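You operate a simulated robot arm through the tools that you are given. There is no shell and no other tool.

Carry out the task below with a simulated two-armed robot. There is one attempt and no reset: what you move stays moved.

TASK
Push the drain hose end back into its inlet, wipe up the soap drips and finish the spin.
Fine: pink sponge back; lid stays shut; press start last and watch till DONE. What is to be rubbed or washed off counts as gone when no trace of it is left.
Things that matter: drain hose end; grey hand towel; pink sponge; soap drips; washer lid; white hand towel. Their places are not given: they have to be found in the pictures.

Only the result counts: the job must be done as asked and must still hold three seconds after the hand-in. Knocking over, shifting, dropping, spilling or breaking anything else fails it. A push-on lid holds only when it is set on centred and level and pressed home; a screw cap is set on level and turned clockwise until tight.

THE ROBOT
Two 7-joint arms with two-finger parallel grippers on one trunk that stands fixed in place. Base frame: the origin is at the foot of the trunk, x ahead of it, y to its left, z up. Readings come in mm, degrees, newtons and seconds.
The left shoulder is at [50, 209, 1346], the right one opposite. With the tool pointing down near the work surface each hand reaches from about 100 to 740 mm from the base axis, measured 20 degrees to its own side. Payload 4.4 kg a hand.
The tool frame of a hand sits at the grasp point between the pads (the TCP): z along the fingers, y along the line on which they close. The tips reach 23 mm beyond it. Largest opening 94 mm; finger width 38, thickness 10; the body of the gripper, 54 by 96 mm, starts 39 mm behind the TCP.
Orientation is told as [roll, pitch, yaw] about the base's x, y, z axes, in that order, counted from this pose: with the fingers straight down and closing along the base's y, the tool's x points along the base's -x, its y along +y and its z along -z.

THE INTERFACE
- The arms move only by the tool play_rows. It takes "left_targets", "right_targets" or both (then of equal length, played together; a hand with none holds still); each is a list of rows, each a list of 3 entries, a list of its own where there are three numbers: the shift along the tool's x, y, z in units of 40 mm (1.0 is 40 mm), then the turn, a rotation vector about the tool's x, y, z in units of 4 degrees (1.0 is 4 degrees), then the opening in per cent of the stroke, from 0 (shut) to 100 (fully open). In form: [[[x, y, z], [ax, ay, az], grip], ...]. A call has 1 to 20 rows; each row shifts and turns the commanded pose from where the row before left it, along the tool's axes as they then stand. A call with a number of a shift or a turn outside -1 to 1 is refused whole. Rows are played at 5 a second. More than 50 mm and 8.6 degrees between two rows, or a gripper value outside its range, and nothing of the call is played. Where a pose cannot be reached the arm comes as near as it can. A force on the tool above 40 N (or 10 N above the force at the start of the call, whichever is more), or a blocked arm, ends the call early, and 0.2 s more pass. Each finger travels about 108 mm/s and halts on what it meets, pressing with about 26 N; the grip force reading is that of the motor and also rises with nothing between the fingers. The clock runs only during rows and for 0.2 s after the last one: add rows that do not move to give the fingers time. It gives the time, the measured TCP pose, the force on the tool (base axes), the opening and the grip force at its end, in the units of the frame above (readings bear some noise), with the torque about the TCP (base axes, N m) and any sound that the robot's microphone picked up, and new pictures: "views" is both (left out), scene, wrist or none (wrist: the cameras of the hands that moved).
- Cameras (640 x 400 px; columns grow to the right, rows downward): "scene" is now at [136, 41.9, 1512.1]; the picture's right is [0.46, -0.89, 0.00], its down [-0.53, -0.28, -0.80] and it looks along [0.71, 0.37, -0.60] (base axes); focal length 326 px, centre (320, 200). "left" rides on the left gripper at [87, -16, -74] in its tool frame; the picture's right is [0.18, 0.98, 0.00], its down [-0.58, 0.11, -0.81] and it looks along [-0.79, 0.15, 0.59] (tool axes); focal length 243 px, centre (320, 200). "right" rides on the right gripper at [86, 16, -75] in its tool frame; the picture's right is [-0.18, 0.98, 0.00], its down [-0.58, -0.11, -0.81] and it looks along [-0.79, -0.15, 0.59] (tool axes); focal length 243 px, centre (320, 200).
- slide_trunk(by): slides the trunk up (or, below 0, down) by that many mm; the arms and the scene camera ride with it, the base frame stays. It gives what a move gives, with no picture.
- pan_tilt(pan, tilt): turns the head with the scene camera to pan (to the left, within 80 degrees either way) and tilt (down, from -29 to 69), counted from straight ahead of the robot. It gives what a move gives, and a new picture of the scene camera.
- point_at(camera, pixels): for up to 12 pixels [column, row] of the newest picture of that camera ("zoom" is the newest enlarged one), the place [x, y, z] in the base frame of the surface seen there, good to about 3 mm, but the place of the scene camera against the robot may be out by one fixed shift of up to 12 mm in any direction. The clock stands still meanwhile.
- close_up(camera, box): a new picture of the part [left, top, right, bottom] of that camera's present view, enlarged. The clock stands still meanwhile.
- job_done(): hands the job in; it is judged then, once.

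Open the grippers and draw the arms clear of the work before you hand the job in, unless the task says otherwise.

The tools are called after "Call:" by a JSON object that holds its "api" and its "payload". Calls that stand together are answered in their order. play_rows: Moves the arms, as the interface text tells. Its arguments: {"type":"object","properties":{"left_targets":{"type":"array","items":{"type":"array"}},"right_targets":{"type":"array","items":{"type":"array"}},"views":{"type":"string","enum":["both","scene","wrist","none"]}},"required":[]} The other tools are called the same way: slide_trunk (by) slides the trunk up or down; pan_tilt (pan, tilt) turns the head that bears the scene camera; point_at (camera, pixels) gives the place of the surface under pixels of a picture; close_up (camera, box) takes an enlarged picture of a part of a camera's view; job_done () hands the job in.

At the start:

```text
time_s: 0.0
left_ee_pos: [383.1, 550.5, 1300.0]
left_orientation: [0.0, 0.0, 0.0]
left_contact_force: [0.0, 0.8, -0.4]
left_torque: [0.0, -0.03, 0.01]
left_finger_gap: 93.7
left_grip_force: 0.2
right_ee_pos: [427.3, 69.9, 1296.7]
right_orientation: [0.0, -0.1, 0.0]
right_contact_force: [0.4, 0.9, 0.6]
right_torque: [0.0, 0.02, 0.01]
right_finger_gap: 94.2
right_grip_force: 0.0
trunk travel left (down, up): [-425.0, 138.0]
head pan, tilt: [27.7, 36.6]
```

scene: 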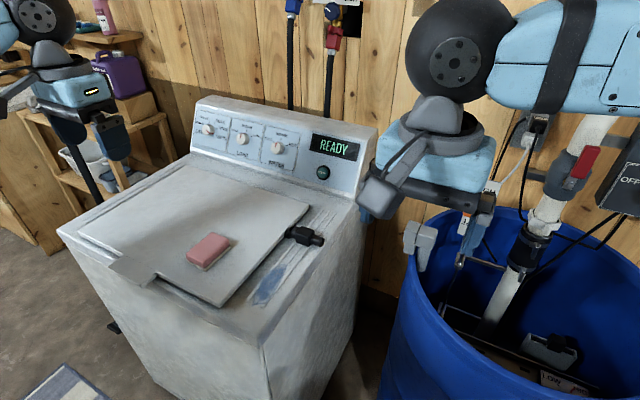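
right: 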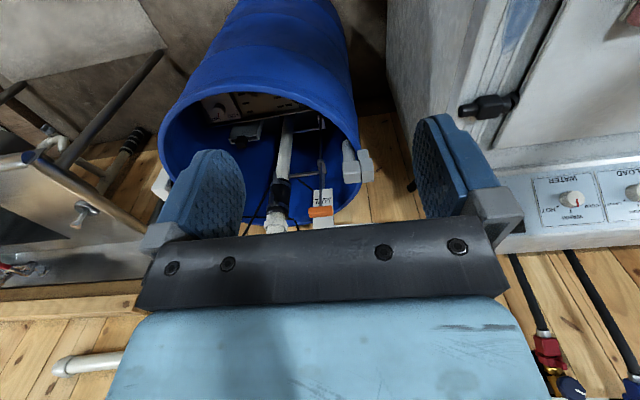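
left: 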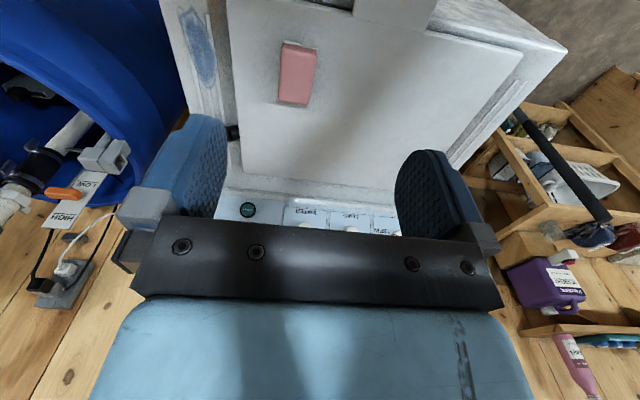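

The scene shows a washer with a pink sponge at (209,250) on its lid, a blue smear at (268,285), a black hose-like item at (305,236), and a READY display. I'll take close-ups to identify things before moving.

Call:
{"api": "close_up", "payload": {"camera": "scene", "box": [180, 170, 380, 320]}}

Call:
{"api": "close_up", "payload": {"camera": "right", "box": [380, 0, 640, 160]}}

Call:
{"api": "close_up", "payload": {"camera": "left", "box": [150, 0, 450, 190]}}

```text
2.67 times, centred on (280, 245) of scene
```

zoom: 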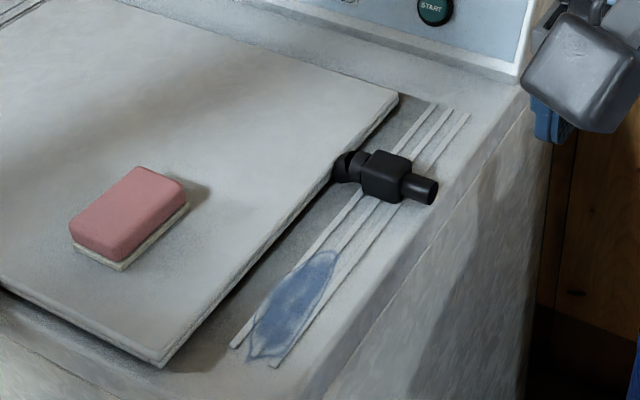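

```text
2.46 times, centred on (510, 80) of right
```

zoom: 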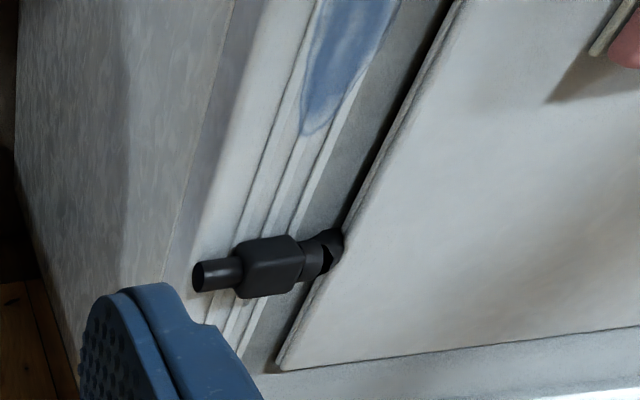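

```text
2.11 times, centred on (300, 95) of left
```

zoom: 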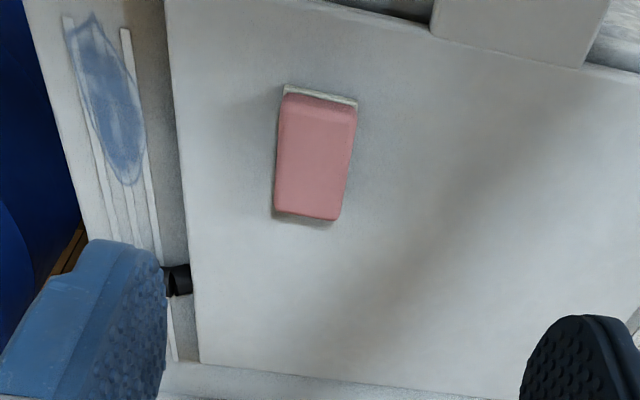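

The smear with ridges and a black connector at the lid edge are visible, and the sponge rests on the lid. I'll pan the head around to find the towels, the hose and other items.

Call:
{"api": "pan_tilt", "payload": {"pan": 60, "tilt": 45}}

Call:
{"api": "pan_tilt", "payload": {"pan": -20, "tilt": 40}}

Call:
{"api": "pan_tilt", "payload": {"pan": 20, "tilt": 60}}

```text
time_s: 1.0
left_ee_pos: [383.4, 549.9, 1299.0]
left_orientation: [0.0, 0.0, 0.0]
left_contact_force: [-0.8, 0.3, 0.4]
left_torque: [-0.03, -0.01, 0.01]
left_finger_gap: 94.3
left_grip_force: 0.1
right_ee_pos: [426.8, 71.5, 1297.1]
right_orientation: [0.0, 0.0, 0.0]
right_contact_force: [-0.5, -0.2, -0.5]
right_torque: [0.0, 0.02, 0.03]
right_finger_gap: 94.1
right_grip_force: 0.1
trunk travel left (down, up): [-425.0, 138.0]
head pan, tilt: [60.0, 45.0]
```

scene: 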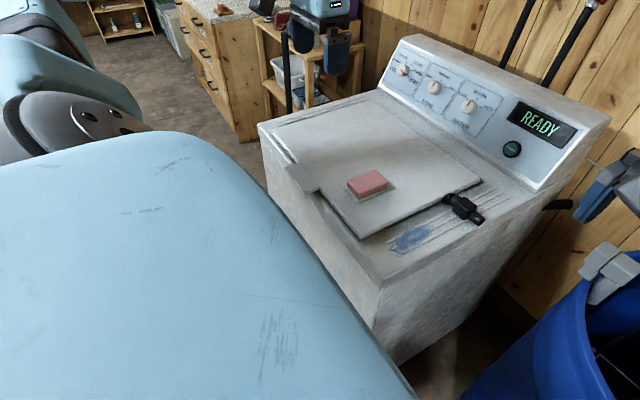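

```text
time_s: 2.5
left_ee_pos: [382.9, 551.1, 1298.6]
left_orientation: [0.0, 0.0, 0.0]
left_contact_force: [0.0, 0.0, -0.7]
left_torque: [-0.03, 0.02, 0.01]
left_finger_gap: 94.1
left_grip_force: 0.1
right_ee_pos: [427.5, 70.7, 1296.3]
right_orientation: [0.0, 0.0, 0.1]
right_contact_force: [-0.5, 0.2, -0.1]
right_torque: [-0.02, -0.03, 0.02]
right_finger_gap: 94.1
right_grip_force: 0.1
trunk travel left (down, up): [-425.0, 138.0]
head pan, tilt: [-20.0, 40.0]
```

scene: 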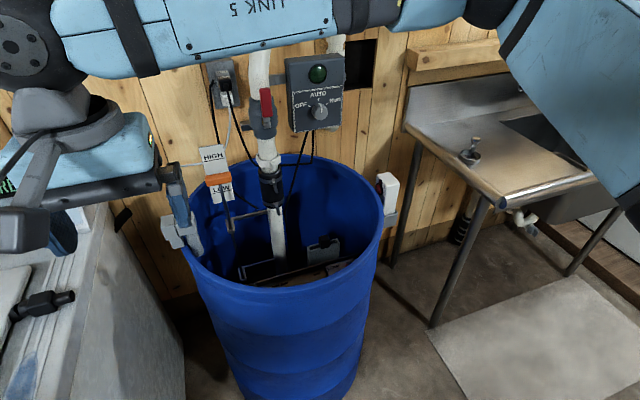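

```text
time_s: 3.6
left_ee_pos: [383.1, 550.6, 1298.3]
left_orientation: [0.0, 0.0, 0.1]
left_contact_force: [-0.2, 0.3, 0.5]
left_torque: [-0.01, 0.0, -0.02]
left_finger_gap: 94.0
left_grip_force: 0.0
right_ee_pos: [427.5, 70.6, 1296.1]
right_orientation: [0.0, 0.0, 0.0]
right_contact_force: [-0.5, -0.3, -0.4]
right_torque: [0.02, 0.01, -0.01]
right_finger_gap: 94.0
right_grip_force: 0.1
trunk travel left (down, up): [-425.0, 138.0]
head pan, tilt: [20.0, 60.0]
```

scene: 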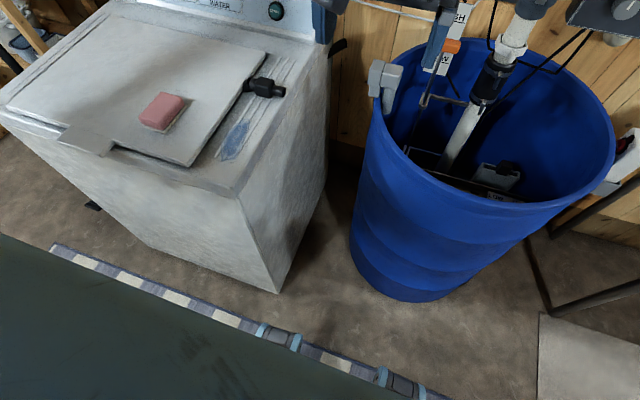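

There's a dark-green surface with a checkered band at the bottom and a black stub at (338,45) on the washer's side. I'll look closer at these parts.

Call:
{"api": "close_up", "payload": {"camera": "scene", "box": [230, 20, 430, 145]}}

Call:
{"api": "close_up", "payload": {"camera": "scene", "box": [200, 280, 460, 400]}}

Call:
{"api": "close_up", "payload": {"camera": "scene", "box": [360, 0, 640, 200]}}

Call:
{"api": "pan_tilt", "payload": {"pan": 50, "tilt": 20}}

Call:
{"api": "pan_tilt", "payload": {"pan": 0, "tilt": 69}}

```text
3.20 times, centred on (330, 82) of scene
```

zoom: 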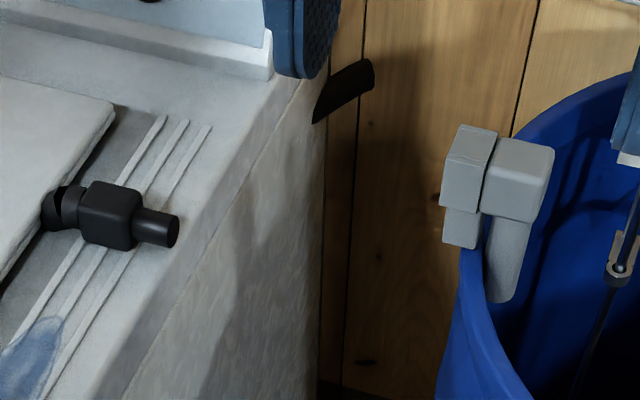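

```text
2.46 times, centred on (330, 340) of scene
```

zoom: 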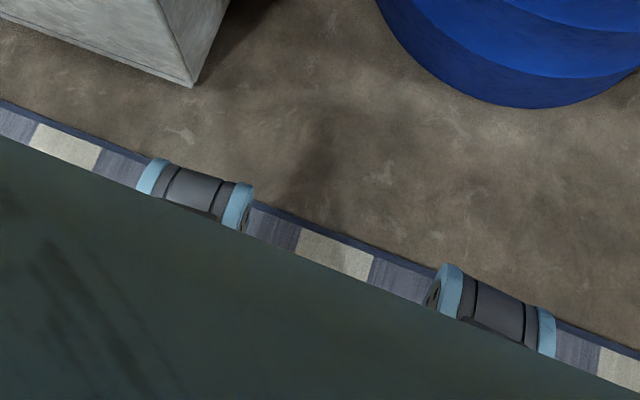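

```text
2.00 times, centred on (500, 100) of scene
```

zoom: 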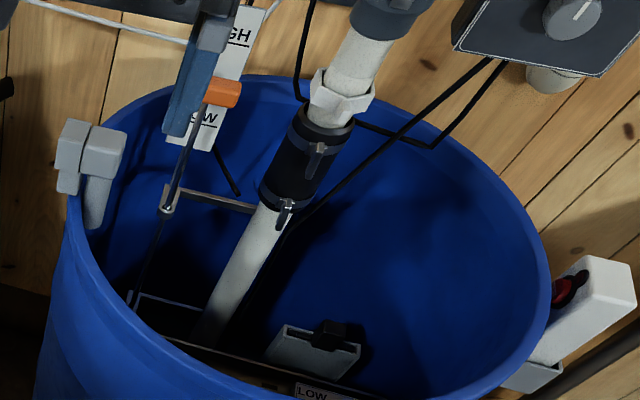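

```text
time_s: 4.7
left_ee_pos: [382.6, 549.2, 1298.5]
left_orientation: [0.1, -0.1, 0.0]
left_contact_force: [-0.3, 0.3, 0.2]
left_torque: [0.0, 0.01, -0.02]
left_finger_gap: 94.1
left_grip_force: 0.0
right_ee_pos: [427.4, 72.3, 1296.8]
right_orientation: [-0.1, 0.0, 0.0]
right_contact_force: [0.2, -0.9, 0.2]
right_torque: [-0.01, -0.01, -0.01]
right_finger_gap: 93.9
right_grip_force: 0.2
trunk travel left (down, up): [-425.0, 138.0]
head pan, tilt: [50.0, 20.0]
```

scene: 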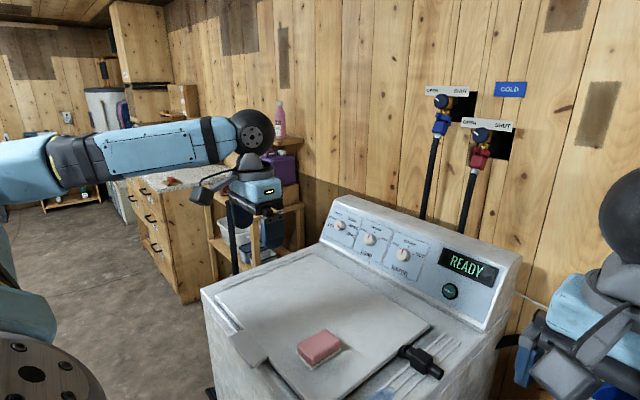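

```text
time_s: 5.8
left_ee_pos: [382.5, 549.7, 1298.1]
left_orientation: [0.0, 0.0, 0.0]
left_contact_force: [0.0, 0.7, -0.2]
left_torque: [0.02, 0.01, 0.02]
left_finger_gap: 93.9
left_grip_force: 0.0
right_ee_pos: [426.4, 70.5, 1295.0]
right_orientation: [0.1, 0.0, 0.1]
right_contact_force: [0.3, 1.5, -0.6]
right_torque: [0.01, 0.0, -0.02]
right_finger_gap: 94.0
right_grip_force: 0.0
trunk travel left (down, up): [-425.0, 138.0]
head pan, tilt: [0.0, 68.8]
```

scene: 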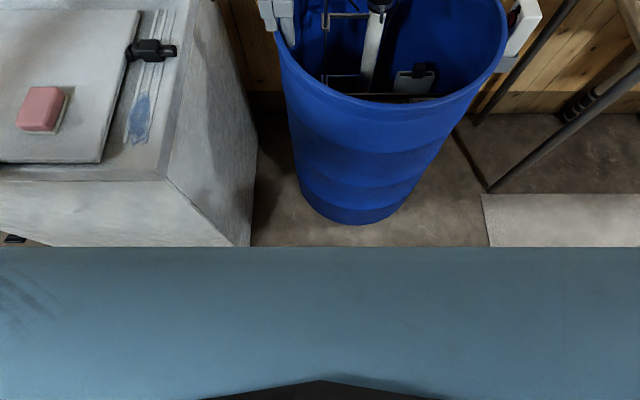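

The washer's right-rear shows a black stub, but no towels yet. I'll survey the left shelf and right sink next.

Call:
{"api": "pan_tilt", "payload": {"pan": 70, "tilt": 30}}

Call:
{"api": "close_up", "payload": {"camera": "scene", "box": [200, 0, 440, 150]}}

Call:
{"api": "pan_tilt", "payload": {"pan": -50, "tilt": 35}}

Call:
{"api": "pan_tilt", "payload": {"pan": -5, "tilt": 20}}

```text
time_s: 7.2
left_ee_pos: [383.5, 550.7, 1298.6]
left_orientation: [0.0, 0.0, 0.0]
left_contact_force: [0.5, -0.2, 0.0]
left_torque: [0.0, -0.02, 0.02]
left_finger_gap: 94.2
left_grip_force: 0.1
right_ee_pos: [427.4, 70.9, 1296.3]
right_orientation: [0.0, 0.1, 0.0]
right_contact_force: [0.3, 0.4, 0.7]
right_torque: [0.0, -0.01, -0.04]
right_finger_gap: 93.9
right_grip_force: 0.0
trunk travel left (down, up): [-425.0, 138.0]
head pan, tilt: [70.0, 30.0]
```

scene: 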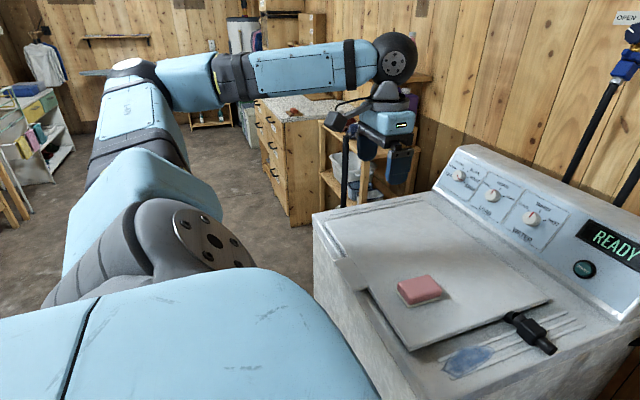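

```text
2.67 times, centred on (320, 75) of scene
```

zoom: 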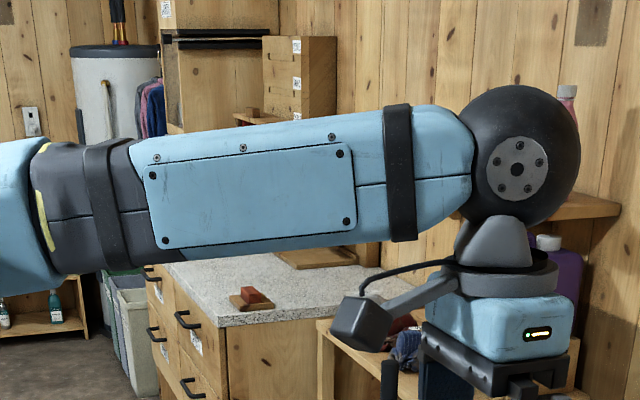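

```text
time_s: 9.2
left_ee_pos: [382.7, 550.0, 1297.8]
left_orientation: [0.0, 0.0, -0.1]
left_contact_force: [0.2, 0.2, -1.9]
left_torque: [-0.02, 0.0, 0.0]
left_finger_gap: 94.2
left_grip_force: 0.0
right_ee_pos: [427.6, 71.4, 1296.2]
right_orientation: [0.0, -0.1, 0.0]
right_contact_force: [0.8, 0.1, 0.8]
right_torque: [0.0, 0.05, -0.02]
right_finger_gap: 94.1
right_grip_force: 0.1
trunk travel left (down, up): [-425.0, 138.0]
head pan, tilt: [-50.0, 35.0]
```

scene: 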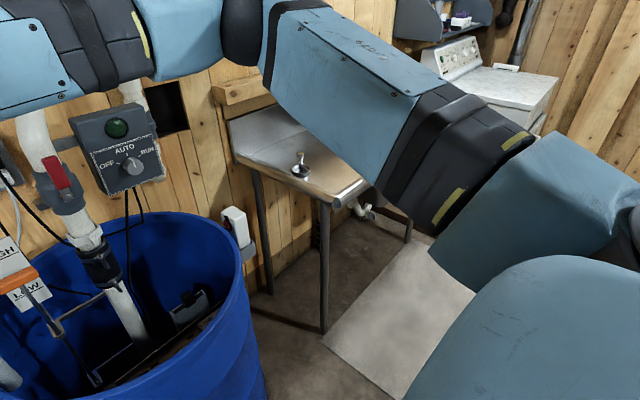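

```text
time_s: 10.4
left_ee_pos: [383.4, 550.6, 1298.7]
left_orientation: [0.0, 0.0, 0.0]
left_contact_force: [-0.1, -0.6, -0.4]
left_torque: [0.0, -0.01, 0.01]
left_finger_gap: 93.9
left_grip_force: 0.0
right_ee_pos: [426.2, 72.0, 1295.8]
right_orientation: [0.0, 0.0, 0.0]
right_contact_force: [-1.0, 0.2, 0.4]
right_torque: [-0.02, 0.01, 0.0]
right_finger_gap: 93.9
right_grip_force: 0.0
trunk travel left (down, up): [-425.0, 138.0]
head pan, tilt: [-5.0, 20.0]
```

scene: 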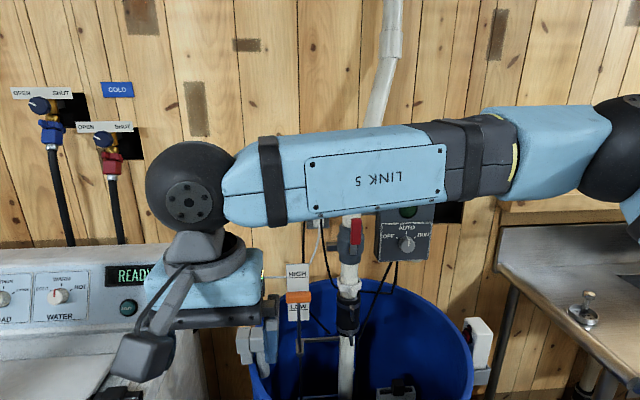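

No towels found yet; I'll look further down on both sides, then return to a washer view for measuring.

Call:
{"api": "pan_tilt", "payload": {"pan": 80, "tilt": 60}}

Call:
{"api": "pan_tilt", "payload": {"pan": -75, "tilt": 60}}

Call:
{"api": "pan_tilt", "payload": {"pan": 30, "tilt": 45}}

Call:
{"api": "point_at", "payload": {"camera": "scene", "pixels": [[209, 200], [290, 180], [310, 185], [320, 190], [270, 240], [100, 190], [350, 190], [400, 200], [160, 90], [60, 60], [330, 110], [300, 210]]}}

```text
time_s: 11.9
left_ee_pos: [384.1, 549.4, 1299.2]
left_orientation: [0.0, 0.0, 0.1]
left_contact_force: [0.7, 0.1, 1.5]
left_torque: [-0.01, 0.0, -0.01]
left_finger_gap: 93.8
left_grip_force: 0.1
right_ee_pos: [426.5, 71.0, 1295.7]
right_orientation: [-0.1, 0.0, 0.0]
right_contact_force: [0.1, 0.1, 0.8]
right_torque: [-0.01, 0.0, -0.01]
right_finger_gap: 94.0
right_grip_force: 0.2
trunk travel left (down, up): [-425.0, 138.0]
head pan, tilt: [80.0, 60.0]
```

scene: 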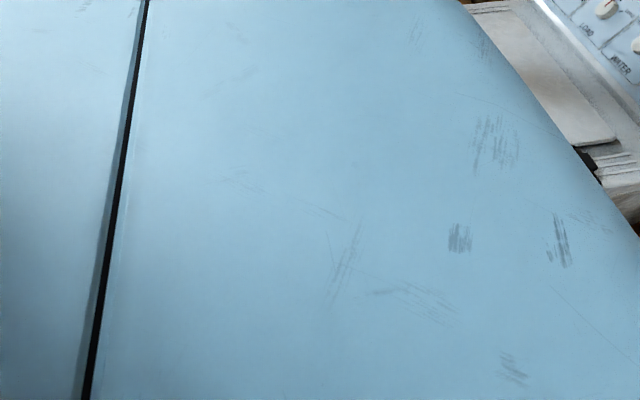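

```text
time_s: 14.3
left_ee_pos: [383.6, 549.7, 1298.9]
left_orientation: [0.1, 0.0, 0.0]
left_contact_force: [0.4, -1.2, 0.1]
left_torque: [-0.01, 0.01, -0.02]
left_finger_gap: 94.2
left_grip_force: 0.1
right_ee_pos: [426.5, 70.9, 1294.7]
right_orientation: [0.0, 0.0, 0.0]
right_contact_force: [-0.2, -0.1, 0.1]
right_torque: [-0.02, -0.01, -0.01]
right_finger_gap: 94.2
right_grip_force: 0.0
trunk travel left (down, up): [-425.0, 138.0]
head pan, tilt: [-75.0, 60.0]
```

scene: 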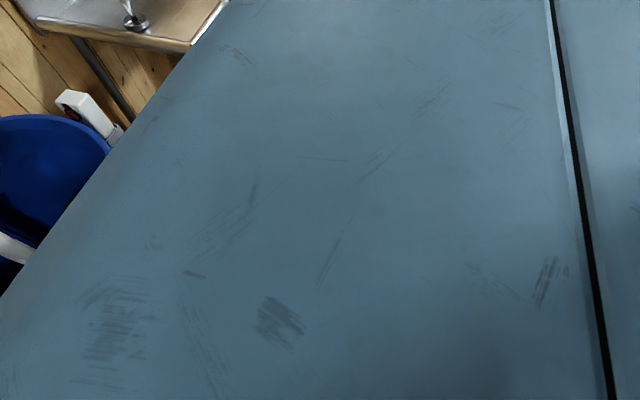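

```text
time_s: 16.2
left_ee_pos: [383.6, 549.2, 1298.7]
left_orientation: [0.0, 0.0, 0.1]
left_contact_force: [-0.3, -0.6, 0.6]
left_torque: [-0.05, -0.01, 0.0]
left_finger_gap: 94.1
left_grip_force: 0.1
right_ee_pos: [426.5, 70.8, 1294.3]
right_orientation: [0.0, -0.1, 0.0]
right_contact_force: [-0.3, -1.2, -0.6]
right_torque: [0.01, 0.01, -0.01]
right_finger_gap: 93.6
right_grip_force: 0.1
trunk travel left (down, up): [-425.0, 138.0]
head pan, tilt: [30.0, 45.0]
```

scene: 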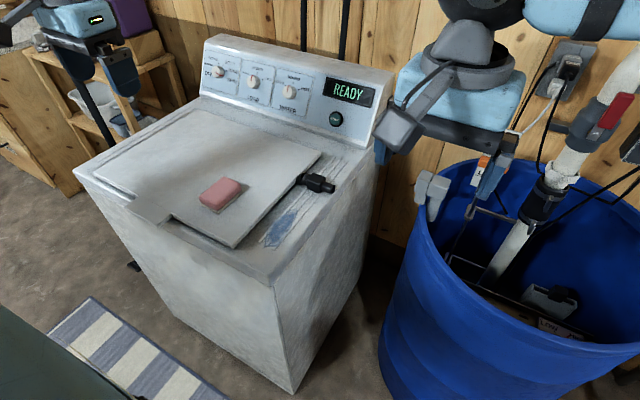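

```text
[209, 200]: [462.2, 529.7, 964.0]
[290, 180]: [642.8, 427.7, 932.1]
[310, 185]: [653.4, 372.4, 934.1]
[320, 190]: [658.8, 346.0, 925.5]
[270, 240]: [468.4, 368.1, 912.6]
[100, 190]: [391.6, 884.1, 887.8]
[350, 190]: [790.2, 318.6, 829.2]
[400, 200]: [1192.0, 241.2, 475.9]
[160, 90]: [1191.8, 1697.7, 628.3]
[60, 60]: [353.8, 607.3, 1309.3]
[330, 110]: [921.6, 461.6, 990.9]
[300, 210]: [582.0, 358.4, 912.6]
```

The washer top is at about z=912, hose end near (655,365). I'll zoom in on these areas from this view and measure key points.

Call:
{"api": "close_up", "payload": {"camera": "scene", "box": [250, 130, 370, 205]}}

Call:
{"api": "point_at", "payload": {"camera": "zoom", "pixels": [[265, 252], [290, 270], [330, 270], [365, 285], [400, 295], [430, 305], [452, 310], [340, 300], [360, 190], [300, 345], [430, 340], [240, 220]]}}

Call:
{"api": "close_up", "payload": {"camera": "scene", "box": [60, 100, 380, 300]}}

Call:
{"api": "close_up", "payload": {"camera": "scene", "box": [190, 40, 390, 165]}}

```text
5.33 times, centred on (310, 168) of scene
```

zoom: 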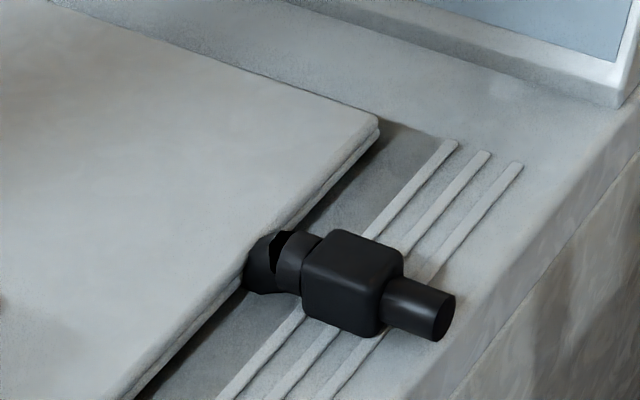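

```text
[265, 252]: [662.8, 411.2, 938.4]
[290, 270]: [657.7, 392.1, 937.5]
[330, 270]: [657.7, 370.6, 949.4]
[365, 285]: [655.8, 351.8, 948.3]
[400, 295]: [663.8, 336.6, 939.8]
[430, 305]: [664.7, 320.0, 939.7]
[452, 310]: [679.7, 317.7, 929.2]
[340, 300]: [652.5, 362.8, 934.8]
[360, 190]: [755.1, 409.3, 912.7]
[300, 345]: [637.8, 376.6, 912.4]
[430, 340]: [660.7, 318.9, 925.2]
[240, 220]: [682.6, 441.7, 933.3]
```

```text
2.00 times, centred on (220, 200) of scene
```

zoom: 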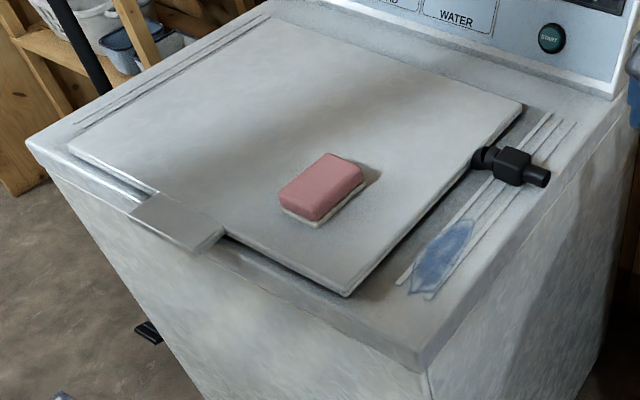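

```text
3.20 times, centred on (290, 102) of scene
```

zoom: 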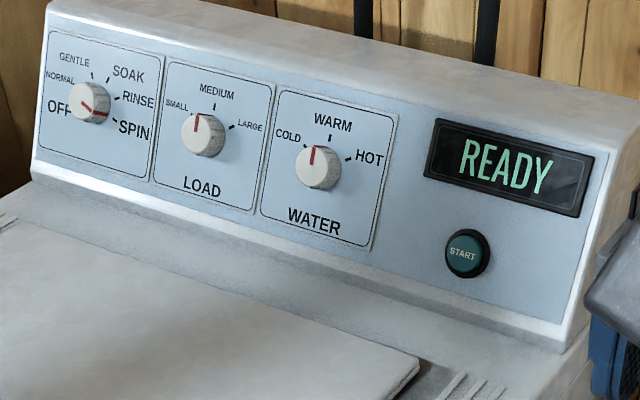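

The dial is at SPIN, READY is shown, and the black hose end lies just right of a black socket at the lid edge. I'll cross-check scene-camera positions against the left wrist camera (which carries no fixed shift).

Call:
{"api": "point_at", "payload": {"camera": "left", "pixels": [[297, 72], [284, 42], [315, 46], [279, 100], [307, 103], [200, 50], [232, 132], [248, 209], [347, 10], [420, 120]]}}

Call:
{"api": "close_up", "payload": {"camera": "scene", "box": [190, 160, 270, 220]}}

Call:
{"api": "point_at", "payload": {"camera": "zoom", "pixels": [[80, 260], [110, 330], [150, 380], [410, 220], [250, 130], [400, 180], [250, 240], [160, 350], [90, 270], [300, 300]]}}

```text
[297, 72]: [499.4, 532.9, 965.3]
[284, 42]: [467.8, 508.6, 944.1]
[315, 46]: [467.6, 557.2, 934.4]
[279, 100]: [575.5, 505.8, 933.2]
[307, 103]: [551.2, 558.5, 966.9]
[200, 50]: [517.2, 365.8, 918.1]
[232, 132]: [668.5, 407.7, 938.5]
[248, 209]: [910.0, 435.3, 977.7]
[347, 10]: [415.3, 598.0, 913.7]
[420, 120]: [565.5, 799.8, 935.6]
```

```text
6.67 times, centred on (230, 190) of scene
```

zoom: 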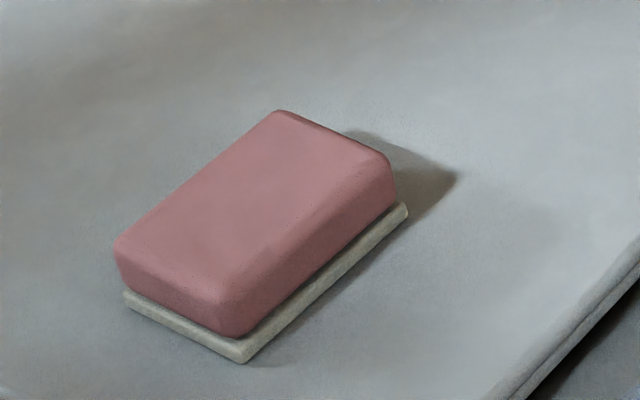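

```text
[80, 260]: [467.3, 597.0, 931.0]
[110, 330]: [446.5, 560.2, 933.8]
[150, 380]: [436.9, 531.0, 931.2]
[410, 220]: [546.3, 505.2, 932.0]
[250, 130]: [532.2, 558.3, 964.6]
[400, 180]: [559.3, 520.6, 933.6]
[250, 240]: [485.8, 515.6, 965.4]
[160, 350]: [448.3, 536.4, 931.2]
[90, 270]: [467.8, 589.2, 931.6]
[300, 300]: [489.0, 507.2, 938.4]
```

Wrist and scene cameras agree within a few mm. I'll lower the left hand toward the washer to get close wrist views of the sponge, smear and hose.

Call:
{"api": "play_rows", "payload": {"left_targets": [[[0, -0.6, 0.9], [0, 0, 0], 100], [[0, -0.6, 0.9], [0, 0, 0], 100], [[0, -0.6, 0.9], [0, 0, 0], 100], [[0, -0.6, 0.9], [0, 0, 0], 100]], "views": "both"}}

```text
time_s: 17.2
left_ee_pos: [383.4, 452.5, 1156.1]
left_orientation: [0.0, 0.0, 0.0]
left_contact_force: [0.4, -0.3, -0.3]
left_torque: [-0.03, 0.03, -0.01]
left_finger_gap: 93.8
left_grip_force: 0.1
right_ee_pos: [427.5, 73.4, 1294.5]
right_orientation: [0.0, 0.0, 0.0]
right_contact_force: [1.0, -0.1, 0.1]
right_torque: [-0.01, -0.01, 0.03]
right_finger_gap: 94.0
right_grip_force: 0.1
trunk travel left (down, up): [-425.0, 138.0]
head pan, tilt: [30.0, 45.0]
```

scene: 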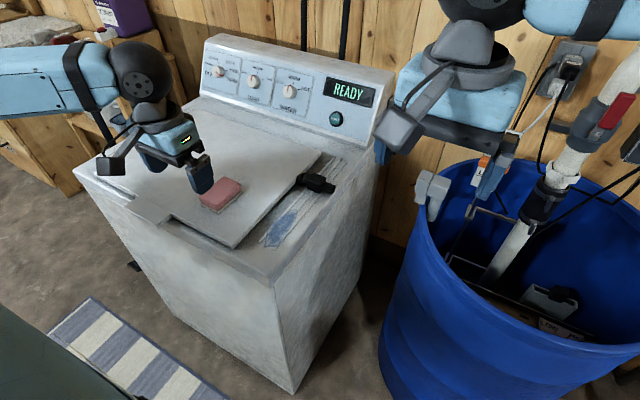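
left: 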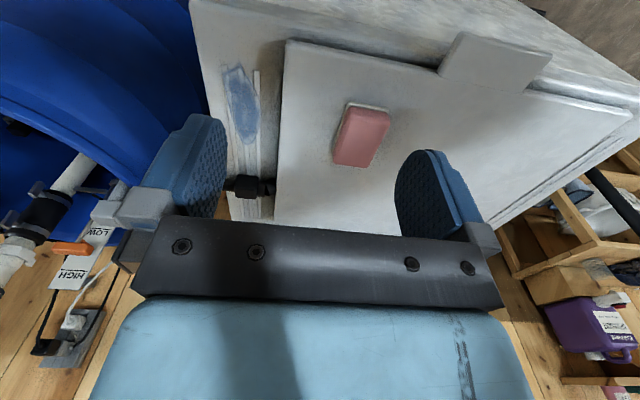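

The left wrist camera now shows the sponge at (360,133), smear at (240,100) and hose at (250,187). I'll zoom on them.

Call:
{"api": "close_up", "payload": {"camera": "left", "box": [205, 150, 305, 225]}}

Call:
{"api": "close_up", "payload": {"camera": "left", "box": [310, 80, 420, 180]}}

Call:
{"api": "close_up", "payload": {"camera": "left", "box": [200, 40, 300, 160]}}

```text
5.33 times, centred on (255, 188) of left
```

zoom: 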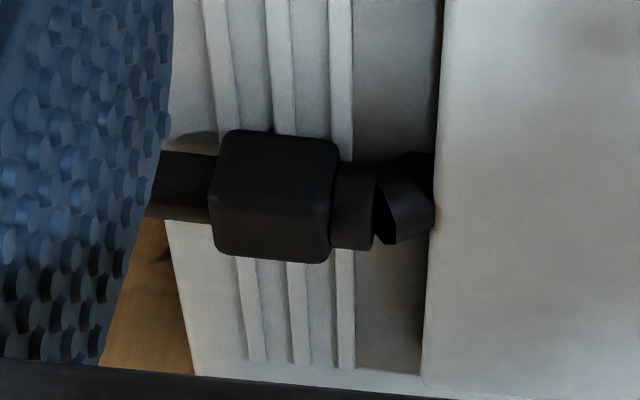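

```text
4.00 times, centred on (365, 130) of left
```

zoom: 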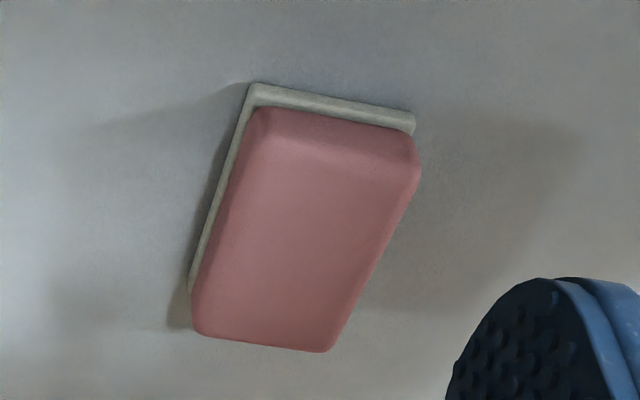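

```text
3.33 times, centred on (250, 100) of left
```

zoom: 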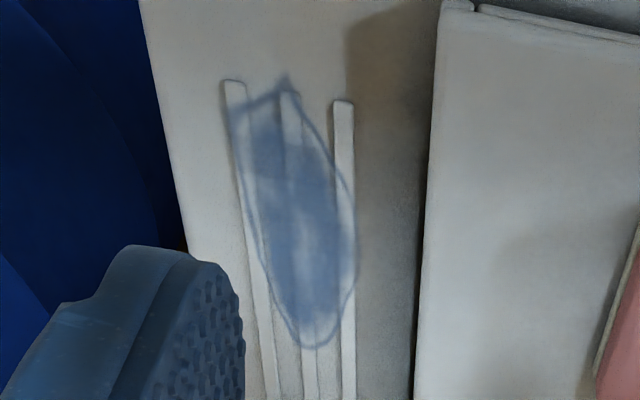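

The smear spans three ridges, and the hose collar sits just off a tapered black inlet at the lid's edge. I'll measure hose points via the wrist camera.

Call:
{"api": "close_up", "payload": {"camera": "left", "box": [205, 150, 305, 225]}}

Call:
{"api": "point_at", "payload": {"camera": "zoom", "pixels": [[190, 160], [190, 210], [220, 190], [270, 150], [270, 200], [270, 250], [325, 200], [355, 185], [355, 240], [400, 165], [400, 220], [425, 200]]}}

Call:
{"api": "point_at", "payload": {"camera": "left", "pixels": [[225, 70], [240, 65], [236, 90], [247, 140], [257, 110], [262, 150], [280, 60], [276, 150], [215, 20], [300, 200], [285, 60], [288, 40]]}}

```text
5.33 times, centred on (255, 188) of left
```

zoom: 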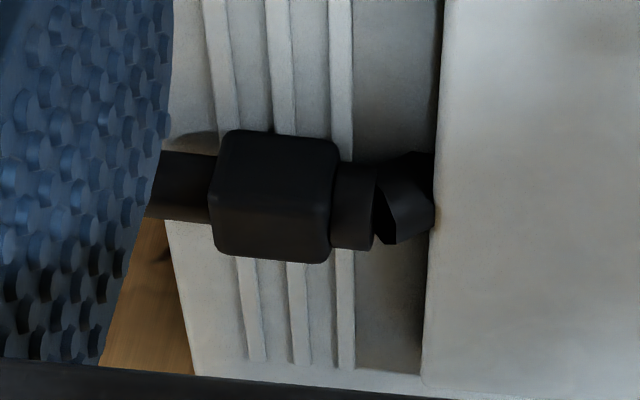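

```text
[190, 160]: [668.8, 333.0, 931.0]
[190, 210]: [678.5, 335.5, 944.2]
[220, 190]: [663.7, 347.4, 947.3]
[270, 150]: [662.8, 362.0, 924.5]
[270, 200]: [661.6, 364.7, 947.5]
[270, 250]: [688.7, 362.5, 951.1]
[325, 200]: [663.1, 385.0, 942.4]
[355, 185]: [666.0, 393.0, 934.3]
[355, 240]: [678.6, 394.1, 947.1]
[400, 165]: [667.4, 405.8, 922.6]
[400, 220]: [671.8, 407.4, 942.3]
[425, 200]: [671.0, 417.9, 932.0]
```

```text
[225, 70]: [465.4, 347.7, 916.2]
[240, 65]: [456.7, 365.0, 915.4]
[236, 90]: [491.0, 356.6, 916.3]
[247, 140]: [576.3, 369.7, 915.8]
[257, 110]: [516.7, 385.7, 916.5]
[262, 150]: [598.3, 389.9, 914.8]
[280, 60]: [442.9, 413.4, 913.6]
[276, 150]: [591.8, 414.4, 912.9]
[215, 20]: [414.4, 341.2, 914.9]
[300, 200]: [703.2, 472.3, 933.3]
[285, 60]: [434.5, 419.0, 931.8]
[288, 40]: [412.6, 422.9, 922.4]
```

The hose block spans about x 661–695, y 345–388, top z≈951; collar ends at y≈397, with the inlet at y≈402–420. I'll bring the right hand in as an extra camera, yawed left, to see the inlet from the -y side.

Call:
{"api": "play_rows", "payload": {"right_targets": [[[0, 0.9, 0.4], [0, 0, 0], 100], [[0, 0.9, 0.4], [0, 0, 0], 100], [[0, 0, 0.4], [0, 0, -1], 100], [[0, 0, 0.4], [0, 0, -1], 100], [[0, 0, 0.4], [0, 0, -1], 100], [[0, 0, 0.4], [0, 0, -1], 100], [[0, 0, 0.4], [0, 0, -1], 100], [[0, 0, 0.4], [0, 0, -1], 100], [[0, 0, 0.4], [0, 0, -1], 100], [[0, 0, 0.4], [0, 0, -1], 100], [[0, 0, 0.4], [0, 0, -1], 100], [[0, 0, 0.4], [0, 0, -1], 100]], "views": "wrist"}}

```text
time_s: 19.8
left_ee_pos: [383.2, 452.1, 1157.0]
left_orientation: [-0.1, 0.0, 0.1]
left_contact_force: [-0.4, 0.1, -0.1]
left_torque: [0.03, 0.0, -0.02]
left_finger_gap: 93.9
left_grip_force: 0.0
right_ee_pos: [427.1, 144.0, 1103.7]
right_orientation: [0.1, 0.0, 40.0]
right_contact_force: [0.5, 1.5, 0.3]
right_torque: [0.0, -0.01, -0.03]
right_finger_gap: 93.6
right_grip_force: 0.1
trunk travel left (down, up): [-425.0, 138.0]
head pan, tilt: [30.0, 45.0]
```

right: 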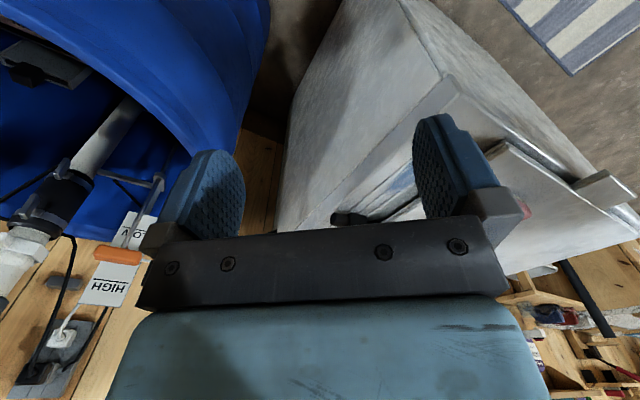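

The hose at (350,215) is hidden behind the gripper bar; I'll move the right hand forward along its heading and slightly up.

Call:
{"api": "play_rows", "payload": {"right_targets": [[[-0.9, 0, -0.3], [0, 0, 0], 100], [[-0.9, 0, -0.3], [0, 0, 0], 100], [[-0.6, 0, -0.3], [0, 0, 0], 100]], "views": "wrist"}}

Call:
{"api": "close_up", "payload": {"camera": "right", "box": [250, 100, 450, 230]}}

```text
time_s: 20.6
left_ee_pos: [382.0, 452.3, 1156.4]
left_orientation: [0.1, 0.0, 0.0]
left_contact_force: [0.6, -0.3, -0.2]
left_torque: [0.0, -0.01, 0.01]
left_finger_gap: 93.8
left_grip_force: 0.0
right_ee_pos: [499.4, 207.1, 1138.9]
right_orientation: [0.0, 0.0, 40.0]
right_contact_force: [0.0, -0.1, 0.7]
right_torque: [0.02, 0.01, 0.0]
right_finger_gap: 93.9
right_grip_force: 0.1
trunk travel left (down, up): [-425.0, 138.0]
head pan, tilt: [30.0, 45.0]
```

right: 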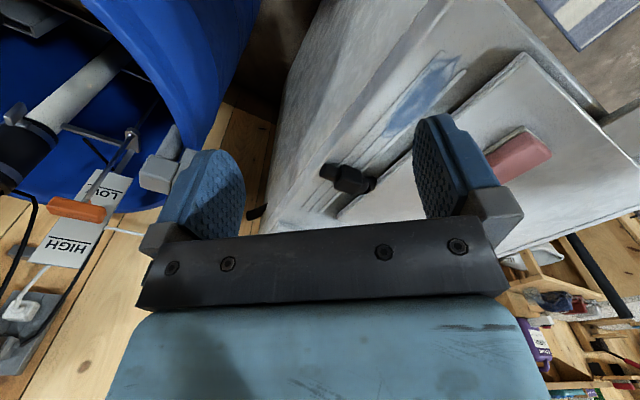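

```text
3.08 times, centred on (350, 165) of right
```

zoom: 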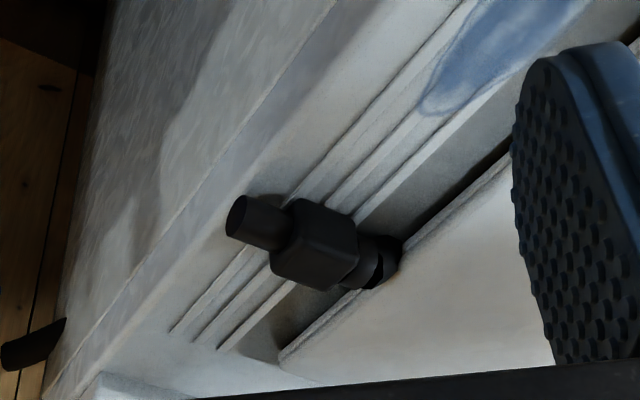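

I'll zoom tighter on the hose in the right camera and measure its points.

Call:
{"api": "close_up", "payload": {"camera": "right", "box": [310, 150, 390, 200]}}

Call:
{"api": "point_at", "payload": {"camera": "zoom", "pixels": [[95, 125], [130, 120], [190, 150], [240, 140], [260, 230], [330, 170], [300, 270], [385, 220], [420, 260], [455, 240], [470, 270], [440, 300]]}}

```text
8.00 times, centred on (350, 175) of right
```

zoom: 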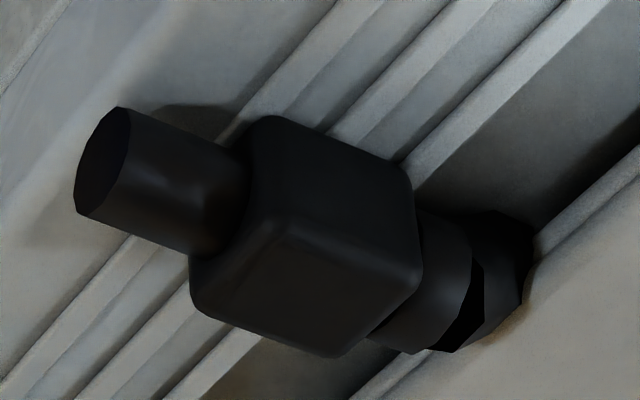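

```text
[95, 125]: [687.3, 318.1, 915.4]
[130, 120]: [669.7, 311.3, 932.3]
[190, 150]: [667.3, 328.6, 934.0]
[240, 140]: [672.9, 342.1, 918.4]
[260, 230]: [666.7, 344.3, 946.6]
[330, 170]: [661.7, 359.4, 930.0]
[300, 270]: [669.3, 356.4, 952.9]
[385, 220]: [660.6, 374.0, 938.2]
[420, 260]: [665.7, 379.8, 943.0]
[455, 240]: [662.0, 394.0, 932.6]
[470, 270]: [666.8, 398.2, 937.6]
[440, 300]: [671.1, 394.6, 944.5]
```

The hose block sits axis-aligned with base axes, front face x≈661.5, axis z≈933. I'll retract the right hand out of the left arm's way before lowering the trunk a bit for reach.

Call:
{"api": "play_rows", "payload": {"right_targets": [[[0.9, 0, -0.5], [0, 0, 0], 100], [[0.9, -0.3, -0.5], [0, 0, 0.5], 100], [[0.9, -0.5, -0.7], [0, 0, 1], 100], [[0.5, -0.6, -0.7], [0, 0, 1], 100], [[0, -0.6, -0.8], [0, 0, 1], 100], [[0, -0.6, -0.8], [0, 0, 1], 100]], "views": "none"}}

Call:
{"api": "slide_trunk", "payload": {"by": -120}}

```text
time_s: 22.0
left_ee_pos: [382.8, 452.2, 1157.1]
left_orientation: [0.1, -0.1, 0.0]
left_contact_force: [0.4, -1.0, 0.1]
left_torque: [0.01, 0.01, 0.0]
left_finger_gap: 94.2
left_grip_force: 0.1
right_ee_pos: [454.9, 35.9, 1300.8]
right_orientation: [0.0, -0.1, 21.9]
right_contact_force: [-0.1, -0.2, 0.3]
right_torque: [0.03, -0.02, 0.01]
right_finger_gap: 94.0
right_grip_force: 0.1
trunk travel left (down, up): [-425.0, 138.0]
head pan, tilt: [30.0, 45.0]
```

```text
time_s: 23.5
left_ee_pos: [382.1, 452.4, 1037.7]
left_orientation: [0.1, -0.2, 0.0]
left_contact_force: [0.4, 0.0, 0.2]
left_torque: [-0.01, -0.02, -0.01]
left_finger_gap: 94.1
left_grip_force: 0.0
right_ee_pos: [454.1, 38.0, 1181.3]
right_orientation: [0.0, 0.1, 22.0]
right_contact_force: [0.0, 0.1, 0.2]
right_torque: [-0.05, -0.03, -0.02]
right_finger_gap: 93.9
right_grip_force: 0.0
trunk travel left (down, up): [-305.0, 258.0]
head pan, tilt: [30.0, 45.0]
```

Trunk is down 120 mm. Now I move the left hand up and over the hose, then begin yawing it toward +90° so its camera looks along the insertion direction.

Call:
{"api": "play_rows", "payload": {"left_targets": [[[0, 0, -0.9], [0, 0, 0], 100], [[0, 0, -0.9], [0, 0, 0], 100], [[-0.95, -0.4, 0], [0, 0, 0], 100], [[-0.95, -0.4, 0], [0, 0, 0], 100], [[-0.95, -0.4, 0], [0, 0, 0], 100], [[-0.95, -0.4, 0], [0, 0, 0], 100], [[-0.95, -0.4, 0], [0, 0, 0], 100], [[-0.95, -0.4, 0], [0, 0, 0], 100], [[0, 0, 0], [0, 0, -1], 100], [[0, 0, 0], [0, 0, -1], 100], [[0, 0, 0], [0, 0, -1], 100], [[0, 0, 0], [0, 0, -1], 100], [[0, 0, 0], [0, 0, -1], 100], [[0, 0, 0], [0, 0, -1], 100], [[0, 0, 0], [0, 0, -1], 100], [[0, 0, 0], [0, 0, -1], 100], [[0, 0, 0], [0, 0, -1], 100], [[0, 0, 0], [0, 0, -1], 100]], "views": "both"}}

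```text
time_s: 27.3
left_ee_pos: [611.4, 357.2, 1109.2]
left_orientation: [0.0, 0.0, 40.1]
left_contact_force: [-0.1, 0.1, -0.1]
left_torque: [0.0, 0.02, 0.0]
left_finger_gap: 93.9
left_grip_force: 0.2
right_ee_pos: [453.8, 37.5, 1180.5]
right_orientation: [0.1, 0.0, 21.9]
right_contact_force: [0.0, -0.3, -0.2]
right_torque: [0.02, 0.0, 0.0]
right_finger_gap: 93.9
right_grip_force: 0.1
trunk travel left (down, up): [-305.0, 258.0]
head pan, tilt: [30.0, 45.0]
```

scene: 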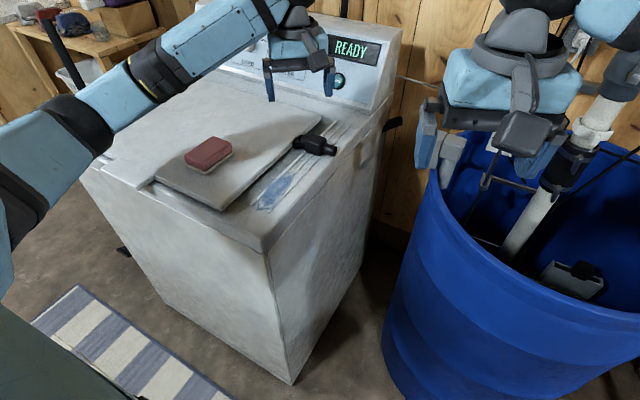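
left: 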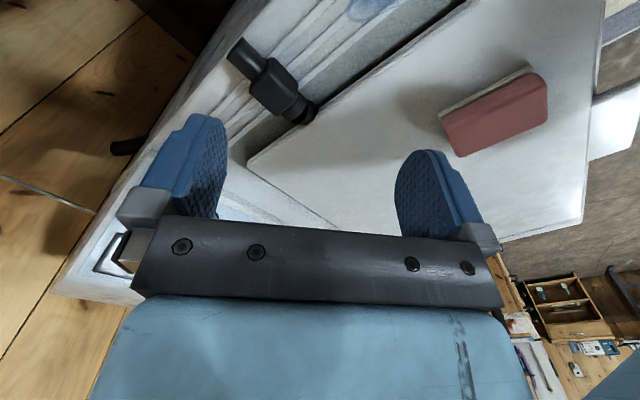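

The left hand is at yaw 40° and the hose is visible at (270,80). I'll continue the yaw to 90° and view again.

Call:
{"api": "play_rows", "payload": {"left_targets": [[[0, 0, 0], [0, 0, -1], 100], [[0, 0, 0], [0, 0, -1], 100], [[0, 0, 0], [0, 0, -1], 100], [[0, 0, 0], [0, 0, -1], 100], [[0, 0, 0], [0, 0, -1], 100], [[0, 0, 0], [0, 0, -1], 100], [[0, 0, 0], [0, 0, -1], 100], [[0, 0, 0], [0, 0, -1], 100], [[0, 0, 0], [0, 0, -1], 100], [[0, 0, 0], [0, 0, -1], 100], [[0, 0, 0], [0, 0, -1], 100], [[0, 0, 0], [0, 0, -1], 100], [[0, 0, 0], [0, 0, -0.5], 100], [[0.2, -0.9, 0], [0, 0, 0], 100], [[0.3, -0.8, 0], [0, 0, 0], 100]], "views": "both"}}

```text
time_s: 30.5
left_ee_pos: [680.5, 336.1, 1109.4]
left_orientation: [0.0, -0.1, 90.1]
left_contact_force: [0.1, -0.1, -0.6]
left_torque: [0.01, -0.01, -0.02]
left_finger_gap: 93.8
left_grip_force: 0.0
right_ee_pos: [454.8, 37.3, 1181.0]
right_orientation: [0.0, 0.0, 22.0]
right_contact_force: [-0.1, 0.3, 0.4]
right_torque: [0.03, 0.02, -0.03]
right_finger_gap: 93.9
right_grip_force: 0.1
trunk travel left (down, up): [-305.0, 258.0]
head pan, tilt: [30.0, 45.0]
```

scene: 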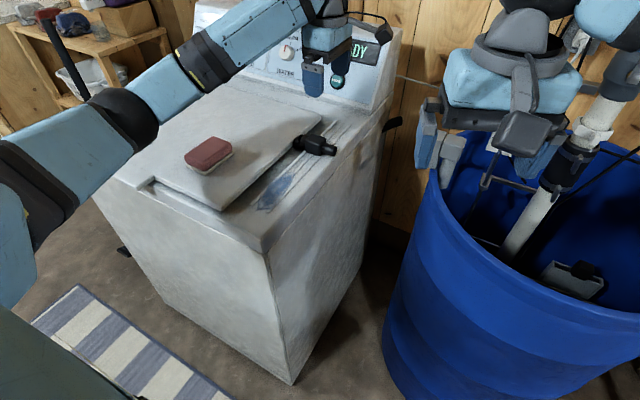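
left: 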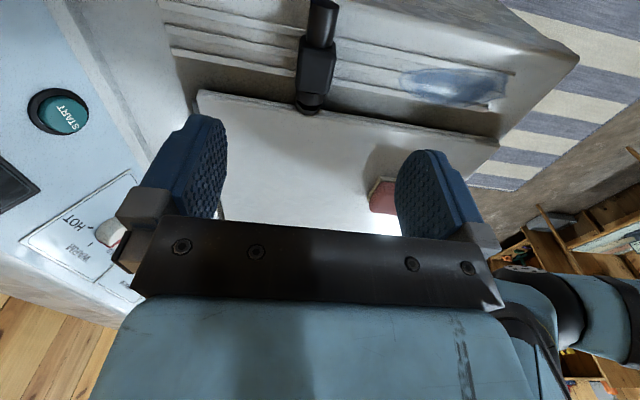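

Now the left camera looks along +y with the hose at (315,60) and inlet at (312,100). I'll zoom in and measure.

Call:
{"api": "close_up", "payload": {"camera": "left", "box": [260, 0, 380, 130]}}

Call:
{"api": "point_at", "payload": {"camera": "zoom", "pixels": [[250, 40], [300, 40], [340, 40], [190, 150], [300, 150], [340, 170], [200, 220], [260, 220], [330, 220], [220, 310], [260, 300], [310, 310]]}}

```text
3.08 times, centred on (320, 65) of left
```

zoom: 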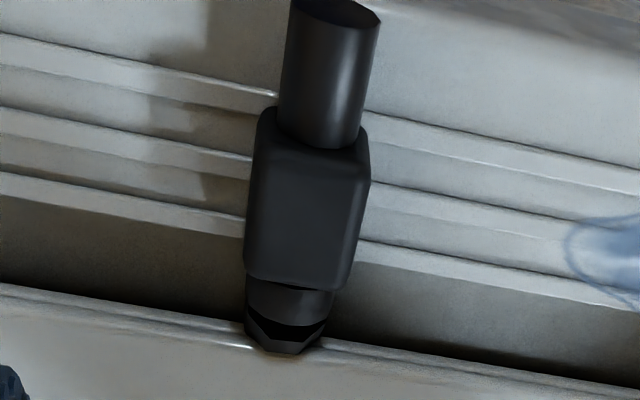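

```text
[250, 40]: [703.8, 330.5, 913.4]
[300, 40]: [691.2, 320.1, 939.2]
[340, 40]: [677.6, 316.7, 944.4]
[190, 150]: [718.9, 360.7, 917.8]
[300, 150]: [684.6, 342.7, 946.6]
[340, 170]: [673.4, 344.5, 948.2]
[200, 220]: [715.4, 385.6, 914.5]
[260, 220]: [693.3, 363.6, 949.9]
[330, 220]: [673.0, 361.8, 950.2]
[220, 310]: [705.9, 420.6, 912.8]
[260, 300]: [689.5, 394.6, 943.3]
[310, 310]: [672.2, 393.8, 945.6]
```

The block's center is about (679.5, 365) with width ≈36 mm in x. I'll move over it and descend with open fingers to z≈1000 to check alignment.

Call:
{"api": "play_rows", "payload": {"left_targets": [[[-0.35, 0.02, 0.7], [0, 0, 0], 100], [[-0.35, 0, 0.7], [0, 0, 0], 100], [[0, 0, 0.7], [0, 0, 0], 100], [[0, 0, 0.6], [0, 0, 0], 100]], "views": "both"}}

```text
time_s: 31.5
left_ee_pos: [677.0, 365.8, 999.4]
left_orientation: [0.0, 0.0, 89.9]
left_contact_force: [0.0, 0.1, -0.2]
left_torque: [0.02, 0.05, 0.0]
left_finger_gap: 94.0
left_grip_force: 0.0
right_ee_pos: [455.0, 38.3, 1181.0]
right_orientation: [0.0, 0.0, 22.0]
right_contact_force: [0.1, 0.8, -0.1]
right_torque: [0.03, -0.03, -0.03]
right_finger_gap: 94.0
right_grip_force: 0.0
trunk travel left (down, up): [-305.0, 258.0]
head pan, tilt: [30.0, 45.0]
```

scene: 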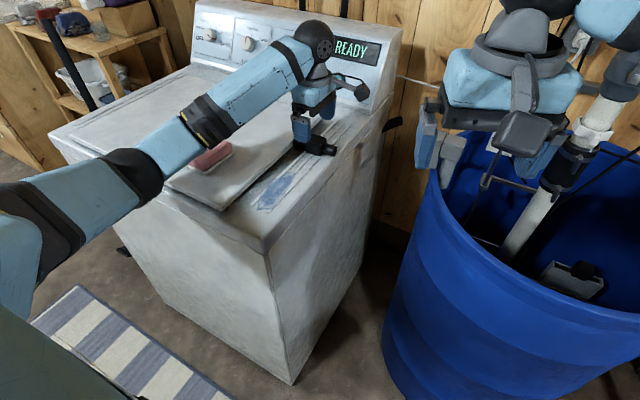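
left: 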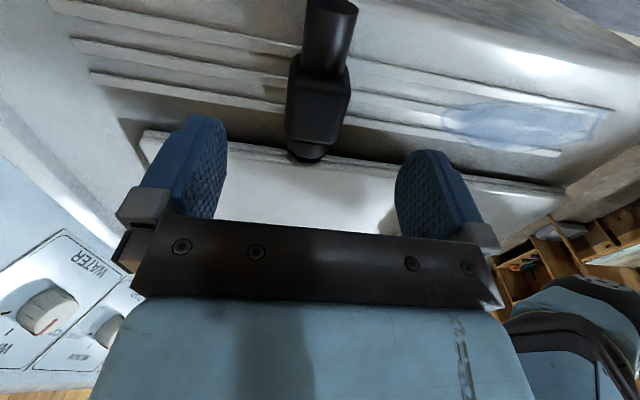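

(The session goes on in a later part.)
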